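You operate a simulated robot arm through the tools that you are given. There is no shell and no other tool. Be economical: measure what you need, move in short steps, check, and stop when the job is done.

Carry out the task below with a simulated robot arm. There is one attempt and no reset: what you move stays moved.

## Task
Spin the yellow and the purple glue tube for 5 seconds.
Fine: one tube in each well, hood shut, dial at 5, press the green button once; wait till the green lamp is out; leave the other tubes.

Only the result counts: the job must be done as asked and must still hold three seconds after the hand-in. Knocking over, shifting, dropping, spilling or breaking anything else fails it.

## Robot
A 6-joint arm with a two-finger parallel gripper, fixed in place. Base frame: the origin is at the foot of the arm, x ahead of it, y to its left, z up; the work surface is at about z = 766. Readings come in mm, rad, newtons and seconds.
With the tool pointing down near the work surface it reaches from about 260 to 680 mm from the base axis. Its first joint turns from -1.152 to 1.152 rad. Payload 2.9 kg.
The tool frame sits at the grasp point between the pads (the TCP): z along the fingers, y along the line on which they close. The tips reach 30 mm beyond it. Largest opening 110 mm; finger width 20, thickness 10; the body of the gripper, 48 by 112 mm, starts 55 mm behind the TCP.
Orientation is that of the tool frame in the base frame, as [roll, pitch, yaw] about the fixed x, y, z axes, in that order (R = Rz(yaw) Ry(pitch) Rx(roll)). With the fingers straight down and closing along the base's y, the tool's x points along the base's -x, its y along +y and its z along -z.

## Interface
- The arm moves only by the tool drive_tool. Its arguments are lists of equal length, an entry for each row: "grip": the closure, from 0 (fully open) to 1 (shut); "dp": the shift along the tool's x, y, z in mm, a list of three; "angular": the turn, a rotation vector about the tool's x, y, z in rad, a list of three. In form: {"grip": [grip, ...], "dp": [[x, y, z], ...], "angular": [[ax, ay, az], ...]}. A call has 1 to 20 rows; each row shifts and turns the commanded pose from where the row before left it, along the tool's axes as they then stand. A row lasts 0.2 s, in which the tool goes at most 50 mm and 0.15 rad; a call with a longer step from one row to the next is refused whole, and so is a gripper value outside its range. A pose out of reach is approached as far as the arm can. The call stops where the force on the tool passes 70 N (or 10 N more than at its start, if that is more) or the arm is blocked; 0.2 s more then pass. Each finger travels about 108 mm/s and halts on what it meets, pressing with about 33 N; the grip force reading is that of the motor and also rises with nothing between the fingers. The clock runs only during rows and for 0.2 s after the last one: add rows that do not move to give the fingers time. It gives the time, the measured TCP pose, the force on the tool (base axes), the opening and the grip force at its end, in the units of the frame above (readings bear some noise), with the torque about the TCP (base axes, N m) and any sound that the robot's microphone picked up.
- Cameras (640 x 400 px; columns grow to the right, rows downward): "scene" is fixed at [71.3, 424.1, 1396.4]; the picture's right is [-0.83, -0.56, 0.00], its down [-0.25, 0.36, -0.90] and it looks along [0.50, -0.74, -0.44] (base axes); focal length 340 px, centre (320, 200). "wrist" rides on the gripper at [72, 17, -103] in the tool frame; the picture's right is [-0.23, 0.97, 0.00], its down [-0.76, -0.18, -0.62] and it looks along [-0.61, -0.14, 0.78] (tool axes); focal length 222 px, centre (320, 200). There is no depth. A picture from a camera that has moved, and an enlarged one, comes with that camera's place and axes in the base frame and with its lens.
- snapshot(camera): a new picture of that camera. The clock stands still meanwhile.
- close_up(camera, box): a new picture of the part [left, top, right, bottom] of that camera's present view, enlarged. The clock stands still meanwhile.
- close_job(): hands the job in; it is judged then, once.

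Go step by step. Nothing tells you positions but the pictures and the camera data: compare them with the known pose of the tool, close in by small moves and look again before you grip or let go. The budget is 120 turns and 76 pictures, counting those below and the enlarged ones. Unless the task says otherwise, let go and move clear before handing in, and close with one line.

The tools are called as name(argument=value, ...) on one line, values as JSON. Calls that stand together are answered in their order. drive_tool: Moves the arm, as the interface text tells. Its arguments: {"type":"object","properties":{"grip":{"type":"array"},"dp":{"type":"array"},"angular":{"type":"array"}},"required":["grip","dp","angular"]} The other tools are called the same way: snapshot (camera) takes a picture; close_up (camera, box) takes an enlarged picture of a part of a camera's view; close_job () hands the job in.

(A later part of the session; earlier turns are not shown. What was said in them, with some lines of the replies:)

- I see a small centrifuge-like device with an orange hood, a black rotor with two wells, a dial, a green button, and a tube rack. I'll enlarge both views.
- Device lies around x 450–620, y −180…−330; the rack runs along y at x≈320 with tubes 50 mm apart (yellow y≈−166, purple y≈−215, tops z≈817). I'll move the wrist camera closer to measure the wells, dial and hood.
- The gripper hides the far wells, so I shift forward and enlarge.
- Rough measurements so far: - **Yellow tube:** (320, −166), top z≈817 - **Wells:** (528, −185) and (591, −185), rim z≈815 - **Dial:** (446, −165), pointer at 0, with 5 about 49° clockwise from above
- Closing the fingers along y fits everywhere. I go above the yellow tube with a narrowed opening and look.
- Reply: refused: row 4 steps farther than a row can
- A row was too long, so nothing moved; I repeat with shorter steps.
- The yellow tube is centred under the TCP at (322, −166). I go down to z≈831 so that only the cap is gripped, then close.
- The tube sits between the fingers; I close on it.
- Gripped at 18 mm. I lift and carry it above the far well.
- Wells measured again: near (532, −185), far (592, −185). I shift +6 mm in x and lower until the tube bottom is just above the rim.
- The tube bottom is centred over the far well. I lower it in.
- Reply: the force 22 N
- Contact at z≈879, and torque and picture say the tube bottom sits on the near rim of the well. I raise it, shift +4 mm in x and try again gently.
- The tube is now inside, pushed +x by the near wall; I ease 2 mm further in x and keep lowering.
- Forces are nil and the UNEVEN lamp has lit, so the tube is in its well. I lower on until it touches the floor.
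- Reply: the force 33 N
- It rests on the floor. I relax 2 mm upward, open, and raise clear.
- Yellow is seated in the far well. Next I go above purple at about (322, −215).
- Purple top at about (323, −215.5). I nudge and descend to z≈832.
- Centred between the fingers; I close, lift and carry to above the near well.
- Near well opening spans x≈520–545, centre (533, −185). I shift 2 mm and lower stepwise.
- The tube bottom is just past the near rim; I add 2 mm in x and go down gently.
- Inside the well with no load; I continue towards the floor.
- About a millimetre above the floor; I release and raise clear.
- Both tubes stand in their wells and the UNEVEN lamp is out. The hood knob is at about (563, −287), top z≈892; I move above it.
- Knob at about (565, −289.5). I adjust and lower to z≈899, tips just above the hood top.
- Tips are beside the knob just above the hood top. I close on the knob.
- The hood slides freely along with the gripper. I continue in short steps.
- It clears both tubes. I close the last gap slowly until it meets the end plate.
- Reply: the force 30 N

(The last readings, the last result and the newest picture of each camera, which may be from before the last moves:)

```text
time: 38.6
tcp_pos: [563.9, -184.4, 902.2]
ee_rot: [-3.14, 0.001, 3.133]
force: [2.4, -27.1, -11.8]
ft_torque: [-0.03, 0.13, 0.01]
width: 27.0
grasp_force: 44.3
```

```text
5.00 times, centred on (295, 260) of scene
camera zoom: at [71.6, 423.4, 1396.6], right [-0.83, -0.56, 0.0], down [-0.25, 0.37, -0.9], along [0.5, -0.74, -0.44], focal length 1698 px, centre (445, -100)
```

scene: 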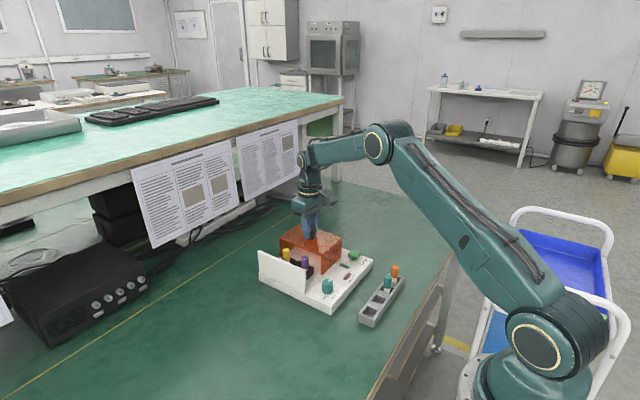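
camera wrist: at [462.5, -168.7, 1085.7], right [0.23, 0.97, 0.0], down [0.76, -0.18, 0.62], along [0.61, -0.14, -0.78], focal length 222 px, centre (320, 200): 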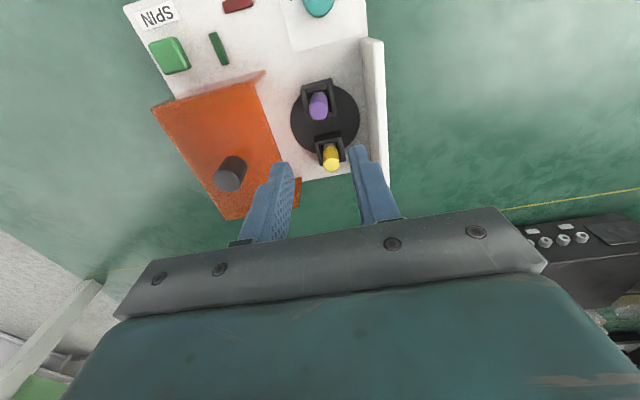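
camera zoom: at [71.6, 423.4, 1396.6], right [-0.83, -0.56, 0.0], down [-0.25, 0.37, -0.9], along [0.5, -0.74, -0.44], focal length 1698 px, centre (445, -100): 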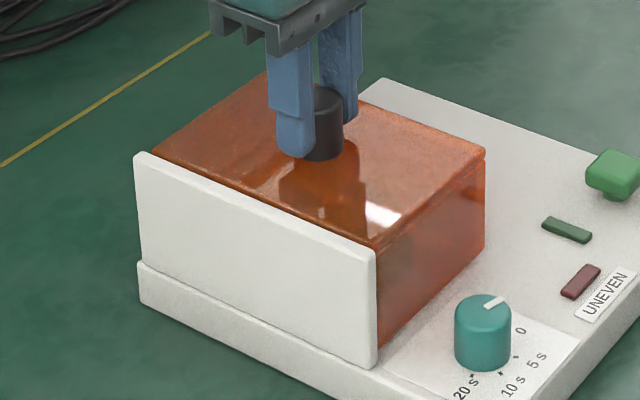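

The hood meets its stop (27 N) and is shut. I relieve the force, open and raise.

drive_tool(grip=[1, 0.8, 0.5, 0.45, 0.45], dp=[[0, -2, 0], [0, 0, 0], [0, 0, 0], [0, 0, 0], [0, 0, 0]], angular=[[0, 0, 0], [0, 0, 0], [0, 0, 0], [0, 0, 0], [0, 0, 0]])

drive_tool(grip=[0.45, 0.45, 0.45, 0.45, 0.45, 0.5, 0.5], dp=[[0, 0, -15], [0, 0, -30], [0, 0, -10], [38, 7, 0], [40, 7, 0], [40, 6, 0], [0, 0, 0]], angular=[[0, 0, 0], [0, 0, 0], [0, 0, 0], [0, 0, 0], [0, 0, 0], [0, 0, 0], [0, 0, 0]])

close_up(camera="scene", box=[250, 210, 370, 320])

snapshot(camera="wrist")

```text
time: 39.8
tcp_pos: [565.6, -182.1, 901.9]
ee_rot: [3.141, 0.0, 3.141]
force: [-0.9, 0.6, 0.4]
ft_torque: [0.0, -0.02, 0.0]
width: 60.5
grasp_force: 0.0
```

```text
time: 41.4
tcp_pos: [446.2, -163.2, 955.4]
ee_rot: [3.141, 0.0, -3.141]
force: [0.0, -0.3, 0.2]
ft_torque: [-0.02, -0.03, -0.03]
width: 55.0
grasp_force: 0.0
```

```text
3.64 times, centred on (310, 265) of scene
camera zoom: at [71.3, 424.1, 1396.4], right [-0.83, -0.56, 0.0], down [-0.25, 0.36, -0.9], along [0.5, -0.74, -0.44], focal length 1235 px, centre (356, -36)
```

zoom: 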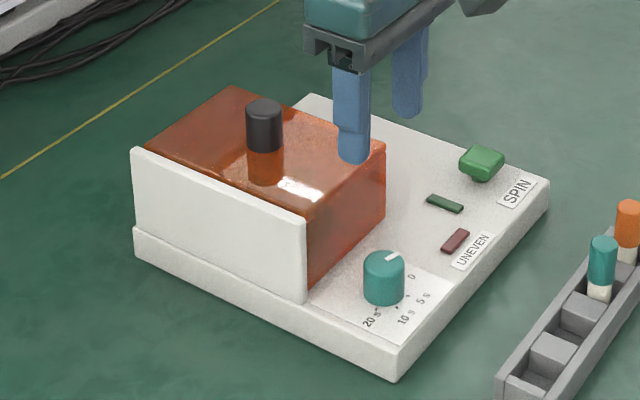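

```text
34 pictures are left
camera wrist: at [373.5, -147.0, 1061.0], right [0.23, 0.97, 0.0], down [0.76, -0.18, 0.62], along [0.61, -0.14, -0.78], focal length 222 px, centre (320, 200)
```

wrist: 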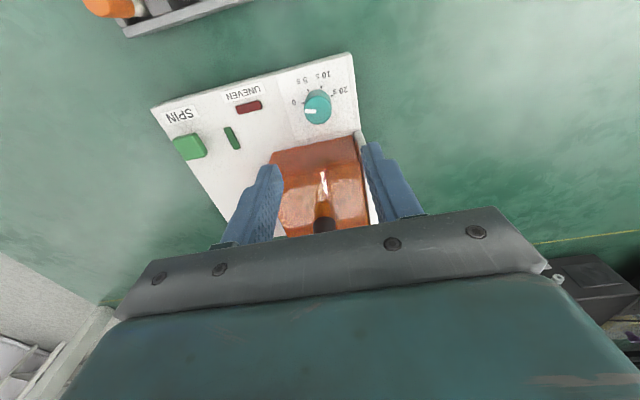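

The hood is shut and stands still. Next the dial at about (445, −165): I go lower above it and check the centring.

drive_tool(grip=[0.55, 0.55, 0.55, 0.55], dp=[[0, -1, 30], [0, 0, 30], [0, 0, 15], [0, 0, 0]], angular=[[0, 0, 0], [0, 0, 0], [0, 0, 0], [0, 0, 0]])

close_up(camera="wrist", box=[200, 20, 440, 220])

close_up(camera="scene", box=[285, 235, 375, 315])

```text
time: 42.4
tcp_pos: [445.6, -163.4, 881.2]
ee_rot: [3.141, 0.0, 3.141]
force: [-0.5, 0.7, -0.4]
ft_torque: [0.01, -0.01, 0.0]
width: 49.5
grasp_force: 0.1
```

```text
2.00 times, centred on (320, 120) of wrist
camera zoom: at [373.5, -148.1, 986.0], right [0.23, 0.97, 0.0], down [0.76, -0.18, 0.62], along [0.61, -0.14, -0.78], focal length 444 px, centre (320, 360)
```

zoom: 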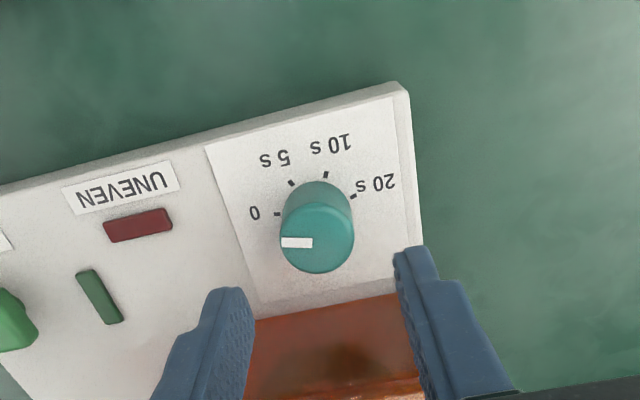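

```text
5.00 times, centred on (330, 275) of scene
camera zoom: at [71.3, 424.1, 1396.4], right [-0.83, -0.56, 0.0], down [-0.25, 0.36, -0.9], along [0.5, -0.74, -0.44], focal length 1698 px, centre (270, -175)
```

zoom: 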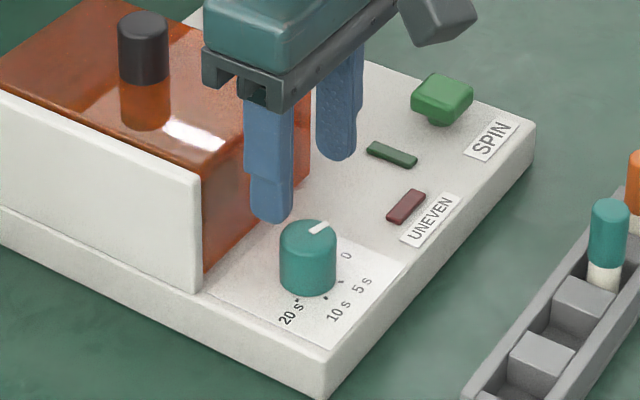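

Dial centre (446, −166). I shift y −2, lower so the tips reach z≈799 and close on it.

drive_tool(grip=[0.55, 0.55, 0.55, 0.55, 0.75, 1, 1, 1], dp=[[0, -2, 15], [0, 0, 18], [0, 0, 12], [0, 0, 7], [0, 0, 0], [0, 0, 0], [0, 0, 0], [0, 0, 0]], angular=[[0, 0, 0], [0, 0, 0], [0, 0, 0], [0, 0, 0], [0, 0, 0], [0, 0, 0], [0, 0, 0], [0, 0, 0]])

close_up(camera="scene", box=[285, 235, 375, 315])

```text
time: 44.2
tcp_pos: [446.5, -164.8, 828.1]
ee_rot: [3.139, 0.001, -3.142]
force: [1.4, 14.4, 0.4]
ft_torque: [-0.13, -0.18, -0.02]
width: 29.5
grasp_force: 44.7
```

```text
5.00 times, centred on (330, 275) of scene
camera zoom: at [71.3, 424.5, 1396.2], right [-0.83, -0.56, 0.0], down [-0.25, 0.36, -0.9], along [0.5, -0.74, -0.44], focal length 1698 px, centre (270, -175)
```

zoom: 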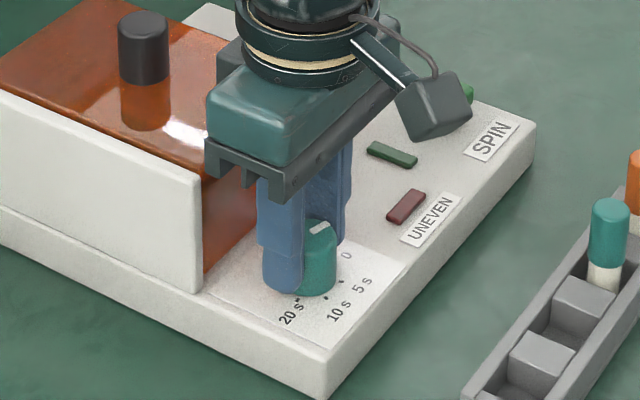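

Gripped at 29.5 mm; a side force shows the dial is about 1 mm to +y. I correct that and turn 0.85 rad clockwise seen from above.

drive_tool(grip=[1, 1, 1, 1, 1, 1, 1, 1, 1], dp=[[0, 1.3, 0], [0, 0, 0], [0, 0, 0], [0, 0, 0], [0, 0, 0], [0, 0, 0], [0, 0, 0], [0, 0, 0], [0, 0, 0]], angular=[[0, 0, 0], [0, 0, 0.12], [0, 0, 0.13], [0, 0, 0.13], [0, 0, 0.13], [0, 0, 0.13], [0, 0, 0.13], [0, 0, 0.08], [0, 0, 0]])

close_up(camera="scene", box=[300, 250, 360, 310])

close_up(camera="wrist", box=[200, 40, 440, 240])

```text
time: 46.2
tcp_pos: [445.6, -166.1, 828.8]
ee_rot: [-3.138, -0.001, 2.288]
force: [-7.1, -16.4, -16.4]
ft_torque: [-0.49, -0.72, 0.01]
width: 29.7
grasp_force: 44.0
```

```text
6.67 times, centred on (330, 280) of scene
camera zoom: at [71.3, 423.7, 1396.5], right [-0.83, -0.56, 0.0], down [-0.25, 0.37, -0.9], along [0.5, -0.74, -0.44], focal length 2264 px, centre (253, -333)
```

zoom: 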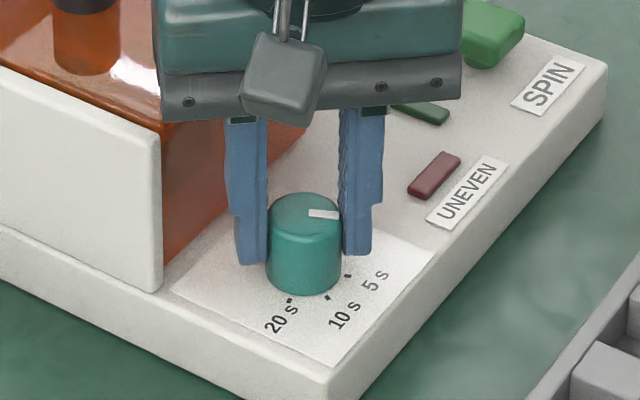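

```text
2.00 times, centred on (320, 140) of wrist
camera zoom: at [410.7, -101.5, 933.6], right [0.88, 0.47, 0.0], down [0.37, -0.69, 0.62], along [0.29, -0.55, -0.78], focal length 444 px, centre (320, 320)
```

zoom: 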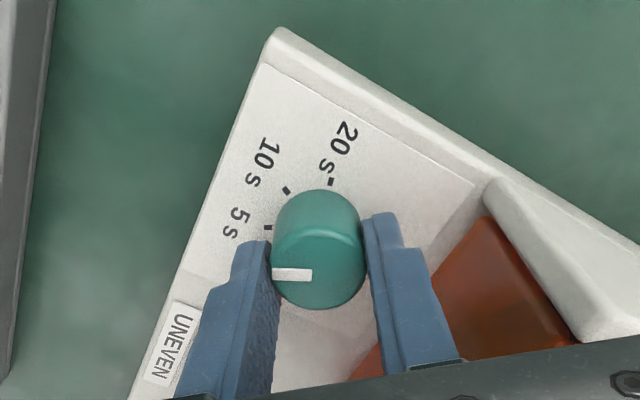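

The dial turned with the gripper and the pointer looks near 5. I release, rise and check.

drive_tool(grip=[0.8, 0.55, 0.55, 0.55, 0.55, 0.55, 0.55], dp=[[0, 0, 0], [0, 0, 0], [0, 0, 0], [0, 0, -20], [0, 0, -30], [0, 0, 0], [0, 0, 0]], angular=[[0, 0, 0], [0, 0, 0], [0, 0, 0], [0, 0, 0], [0, 0, 0], [0, 0, 0], [0, 0, 0]])

close_up(camera="scene", box=[300, 250, 360, 310])

close_up(camera="wrist", box=[240, 40, 400, 180])

```text
time: 47.8
tcp_pos: [447.1, -163.5, 880.0]
ee_rot: [3.141, -0.001, 2.292]
force: [0.3, 0.0, 0.7]
ft_torque: [0.0, 0.01, 0.02]
width: 49.6
grasp_force: 0.0
```

```text
6.67 times, centred on (330, 280) of scene
camera zoom: at [71.3, 424.1, 1396.4], right [-0.83, -0.56, 0.0], down [-0.25, 0.36, -0.9], along [0.5, -0.74, -0.44], focal length 2264 px, centre (253, -333)
```

zoom: 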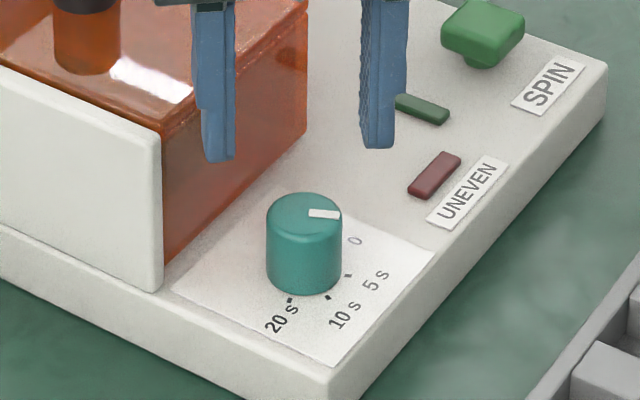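

```text
2.86 times, centred on (320, 110) of wrist
camera zoom: at [411.8, -100.0, 985.0], right [0.88, 0.47, 0.0], down [0.37, -0.69, 0.62], along [0.29, -0.55, -0.78], focal length 635 px, centre (320, 457)
```

zoom: 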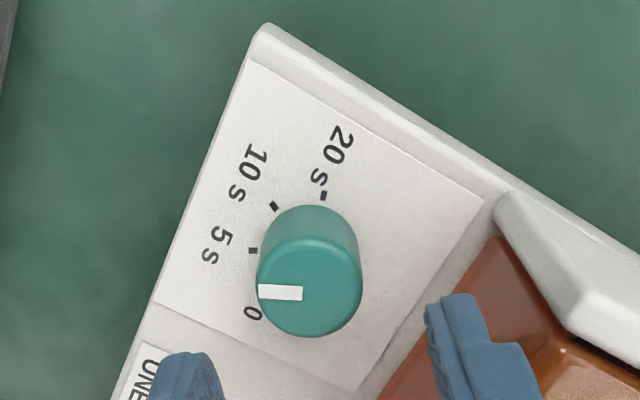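

The pointer direction (65°) matches the 5 s tick (66°). Now I turn back, close the fingers, and go above the green button at about (454, −330), top z≈805.

drive_tool(grip=[0.6, 0.7, 0.8, 0.9, 1, 1, 1, 1, 1, 1, 1, 1, 1, 1], dp=[[0, 0, -20], [0, 0, 0], [0, 0, 0], [0, 0, 0], [0, 0, 0], [0, 0, 0], [0, 0, 0], [-2, -42, 0], [-2, -42, 0], [-2, -41, 0], [-2, -40, 0], [0, 0, 25], [0, 0, 18], [0, 0, 0]], angular=[[0, 0, -0.12], [0, 0, -0.13], [0, 0, -0.13], [0, 0, -0.13], [0, 0, -0.13], [0, 0, -0.13], [0, 0, -0.08], [0, 0, 0], [0, 0, 0], [0, 0, 0], [0, 0, 0], [0, 0, 0], [0, 0, 0], [0, 0, 0]])

close_up(camera="wrist", box=[200, 20, 440, 240])

close_up(camera="scene", box=[310, 220, 390, 290])

```text
time: 50.8
tcp_pos: [455.7, -330.6, 857.1]
ee_rot: [3.141, 0.0, -3.14]
force: [0.2, 0.4, 0.1]
ft_torque: [-0.04, 0.0, -0.03]
width: 0.0
grasp_force: 33.6
```

```text
1.82 times, centred on (320, 130) of wrist
camera zoom: at [382.1, -314.1, 961.5], right [0.23, 0.97, 0.0], down [0.76, -0.18, 0.62], along [0.61, -0.14, -0.78], focal length 404 px, centre (320, 327)
```

zoom: 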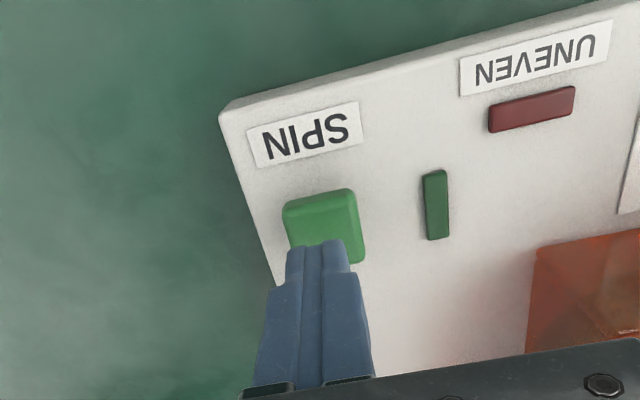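

```text
5.71 times, centred on (350, 255) of scene
camera zoom: at [71.3, 424.1, 1396.4], right [-0.83, -0.56, 0.0], down [-0.25, 0.36, -0.9], along [0.5, -0.74, -0.44], focal length 1940 px, centre (149, -114)
```

zoom: 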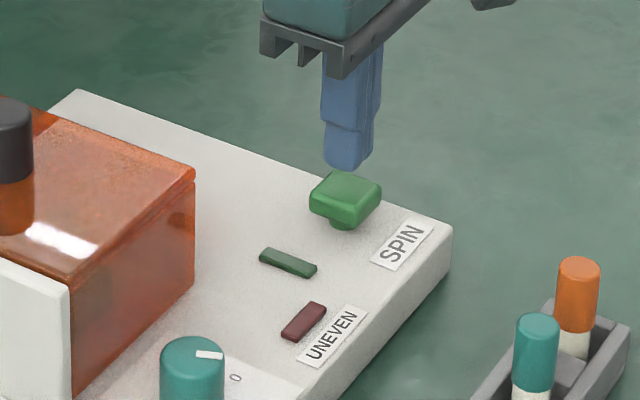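

The fingertips are above the button (about (452, −328)). I nudge and descend in small steps toward contact.

drive_tool(grip=[1, 1, 1, 1, 1], dp=[[2.5, 2, 0], [0, 0, 8], [0, 0, 5], [0, 0, 3], [0, 0, 0]], angular=[[0, 0, 0], [0, 0, 0], [0, 0, 0], [0, 0, 0], [0, 0, 0]])

close_up(camera="scene", box=[310, 220, 390, 290])

```text
time: 52.0
tcp_pos: [452.1, -329.0, 840.4]
ee_rot: [3.141, 0.0, -3.141]
force: [0.8, 0.0, 1.8]
ft_torque: [0.05, 0.02, 0.03]
width: 0.0
grasp_force: 32.9
```

```text
5.71 times, centred on (350, 255) of scene
camera zoom: at [71.3, 424.2, 1396.3], right [-0.83, -0.56, 0.0], down [-0.25, 0.36, -0.9], along [0.5, -0.74, -0.44], focal length 1940 px, centre (149, -114)
```

zoom: 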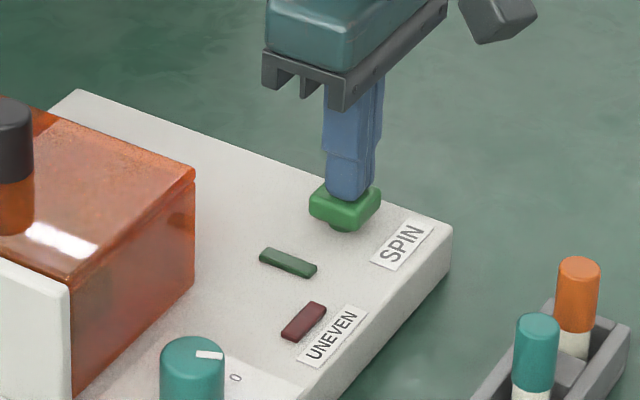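

Just touching. I press down further in one continuous motion.

drive_tool(grip=[1, 1, 1, 1], dp=[[0, 0, 2], [0, 0, 2], [0, 0, 2], [0, 0, 0]], angular=[[0, 0, 0], [0, 0, 0], [0, 0, 0], [0, 0, 0]])

close_up(camera="scene", box=[310, 220, 390, 290])

```text
time: 53.0
tcp_pos: [452.5, -329.1, 835.6]
ee_rot: [-3.141, 0.0, 3.14]
force: [-1.6, -2.4, 9.0]
ft_torque: [-0.07, 0.06, 0.06]
width: 0.1
grasp_force: 33.0
heard: click
```

```text
5.71 times, centred on (350, 255) of scene
camera zoom: at [71.1, 424.2, 1396.3], right [-0.83, -0.56, 0.0], down [-0.25, 0.36, -0.9], along [0.5, -0.74, -0.44], focal length 1940 px, centre (149, -114)
```

zoom: 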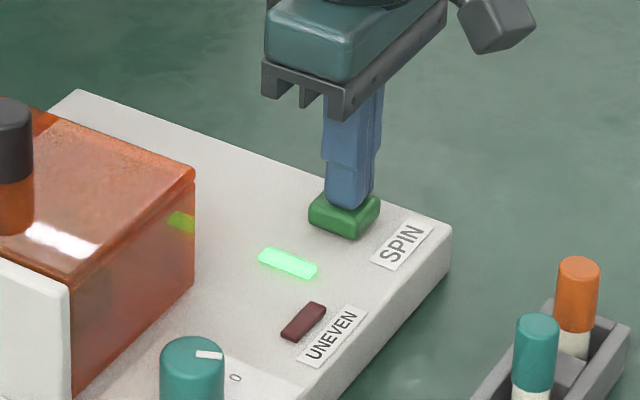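

A click was heard and the green lamp is on. I release the button upward and wait about 4 seconds.

drive_tool(grip=[1, 1, 1, 1, 1, 1, 1, 1, 1, 1, 1, 1, 1, 1, 1, 1, 1, 1, 1, 1], dp=[[0, 0, -10], [0, 0, -30], [0, 0, -40], [0, 0, 0], [0, 0, 0], [0, 0, 0], [0, 0, 0], [0, 0, 0], [0, 0, 0], [0, 0, 0], [0, 0, 0], [0, 0, 0], [0, 0, 0], [0, 0, 0], [0, 0, 0], [0, 0, 0], [0, 0, 0], [0, 0, 0], [0, 0, 0], [0, 0, 0]], angular=[[0, 0, 0], [0, 0, 0], [0, 0, 0], [0, 0, 0], [0, 0, 0], [0, 0, 0], [0, 0, 0], [0, 0, 0], [0, 0, 0], [0, 0, 0], [0, 0, 0], [0, 0, 0], [0, 0, 0], [0, 0, 0], [0, 0, 0], [0, 0, 0], [0, 0, 0], [0, 0, 0], [0, 0, 0], [0, 0, 0]])

close_up(camera="scene", box=[250, 210, 390, 320])

```text
time: 57.2
tcp_pos: [452.8, -327.3, 914.1]
ee_rot: [3.141, 0.0, -3.14]
force: [0.5, -0.1, 0.3]
ft_torque: [-0.01, 0.02, 0.01]
width: 0.2
grasp_force: 32.8
```

```text
3.64 times, centred on (320, 265) of scene
camera zoom: at [71.3, 424.1, 1396.4], right [-0.83, -0.56, 0.0], down [-0.25, 0.36, -0.9], along [0.5, -0.74, -0.44], focal length 1235 px, centre (320, -36)
```

zoom: 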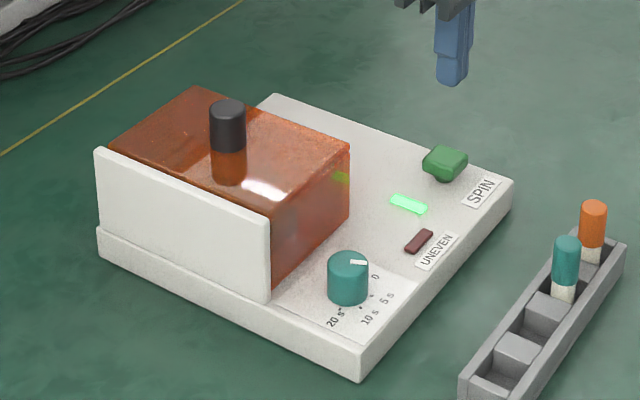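

The lamp is still lit; I wait about two more seconds.

drive_tool(grip=[1, 1, 1, 1, 1, 1, 1, 1, 1, 1], dp=[[0, 0, 0], [0, 0, 0], [0, 0, 0], [0, 0, 0], [0, 0, 0], [0, 0, 0], [0, 0, 0], [0, 0, 0], [0, 0, 0], [0, 0, 0]], angular=[[0, 0, 0], [0, 0, 0], [0, 0, 0], [0, 0, 0], [0, 0, 0], [0, 0, 0], [0, 0, 0], [0, 0, 0], [0, 0, 0], [0, 0, 0]])

close_up(camera="scene", box=[250, 210, 390, 320])

```text
time: 59.4
tcp_pos: [453.3, -327.9, 913.8]
ee_rot: [-3.141, 0.0, 3.14]
force: [0.8, 0.0, 0.6]
ft_torque: [0.01, 0.04, -0.01]
width: 0.1
grasp_force: 33.4
```

```text
3.64 times, centred on (320, 265) of scene
camera zoom: at [71.3, 424.1, 1396.4], right [-0.83, -0.56, 0.0], down [-0.25, 0.36, -0.9], along [0.5, -0.74, -0.44], focal length 1235 px, centre (320, -36)
```

zoom: 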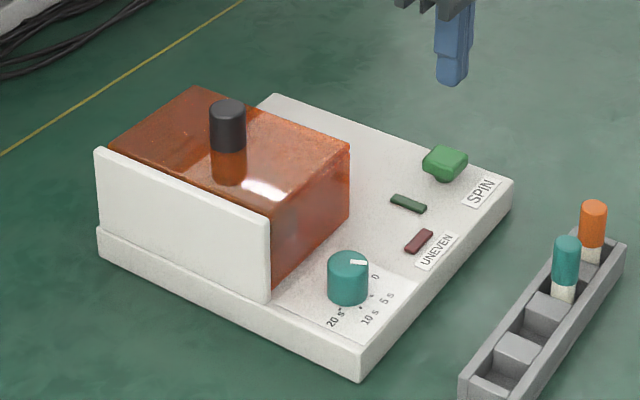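

The green lamp is out after about 5 seconds, the hood is shut, the other tubes are untouched and the arm is clear. I hand in.

close_job()

```text
The job is handed in.
```

The yellow and purple tubes were spun once at dial setting 5 with the hood shut; I handed in after the green lamp went out, with the other tubes left in the rack.
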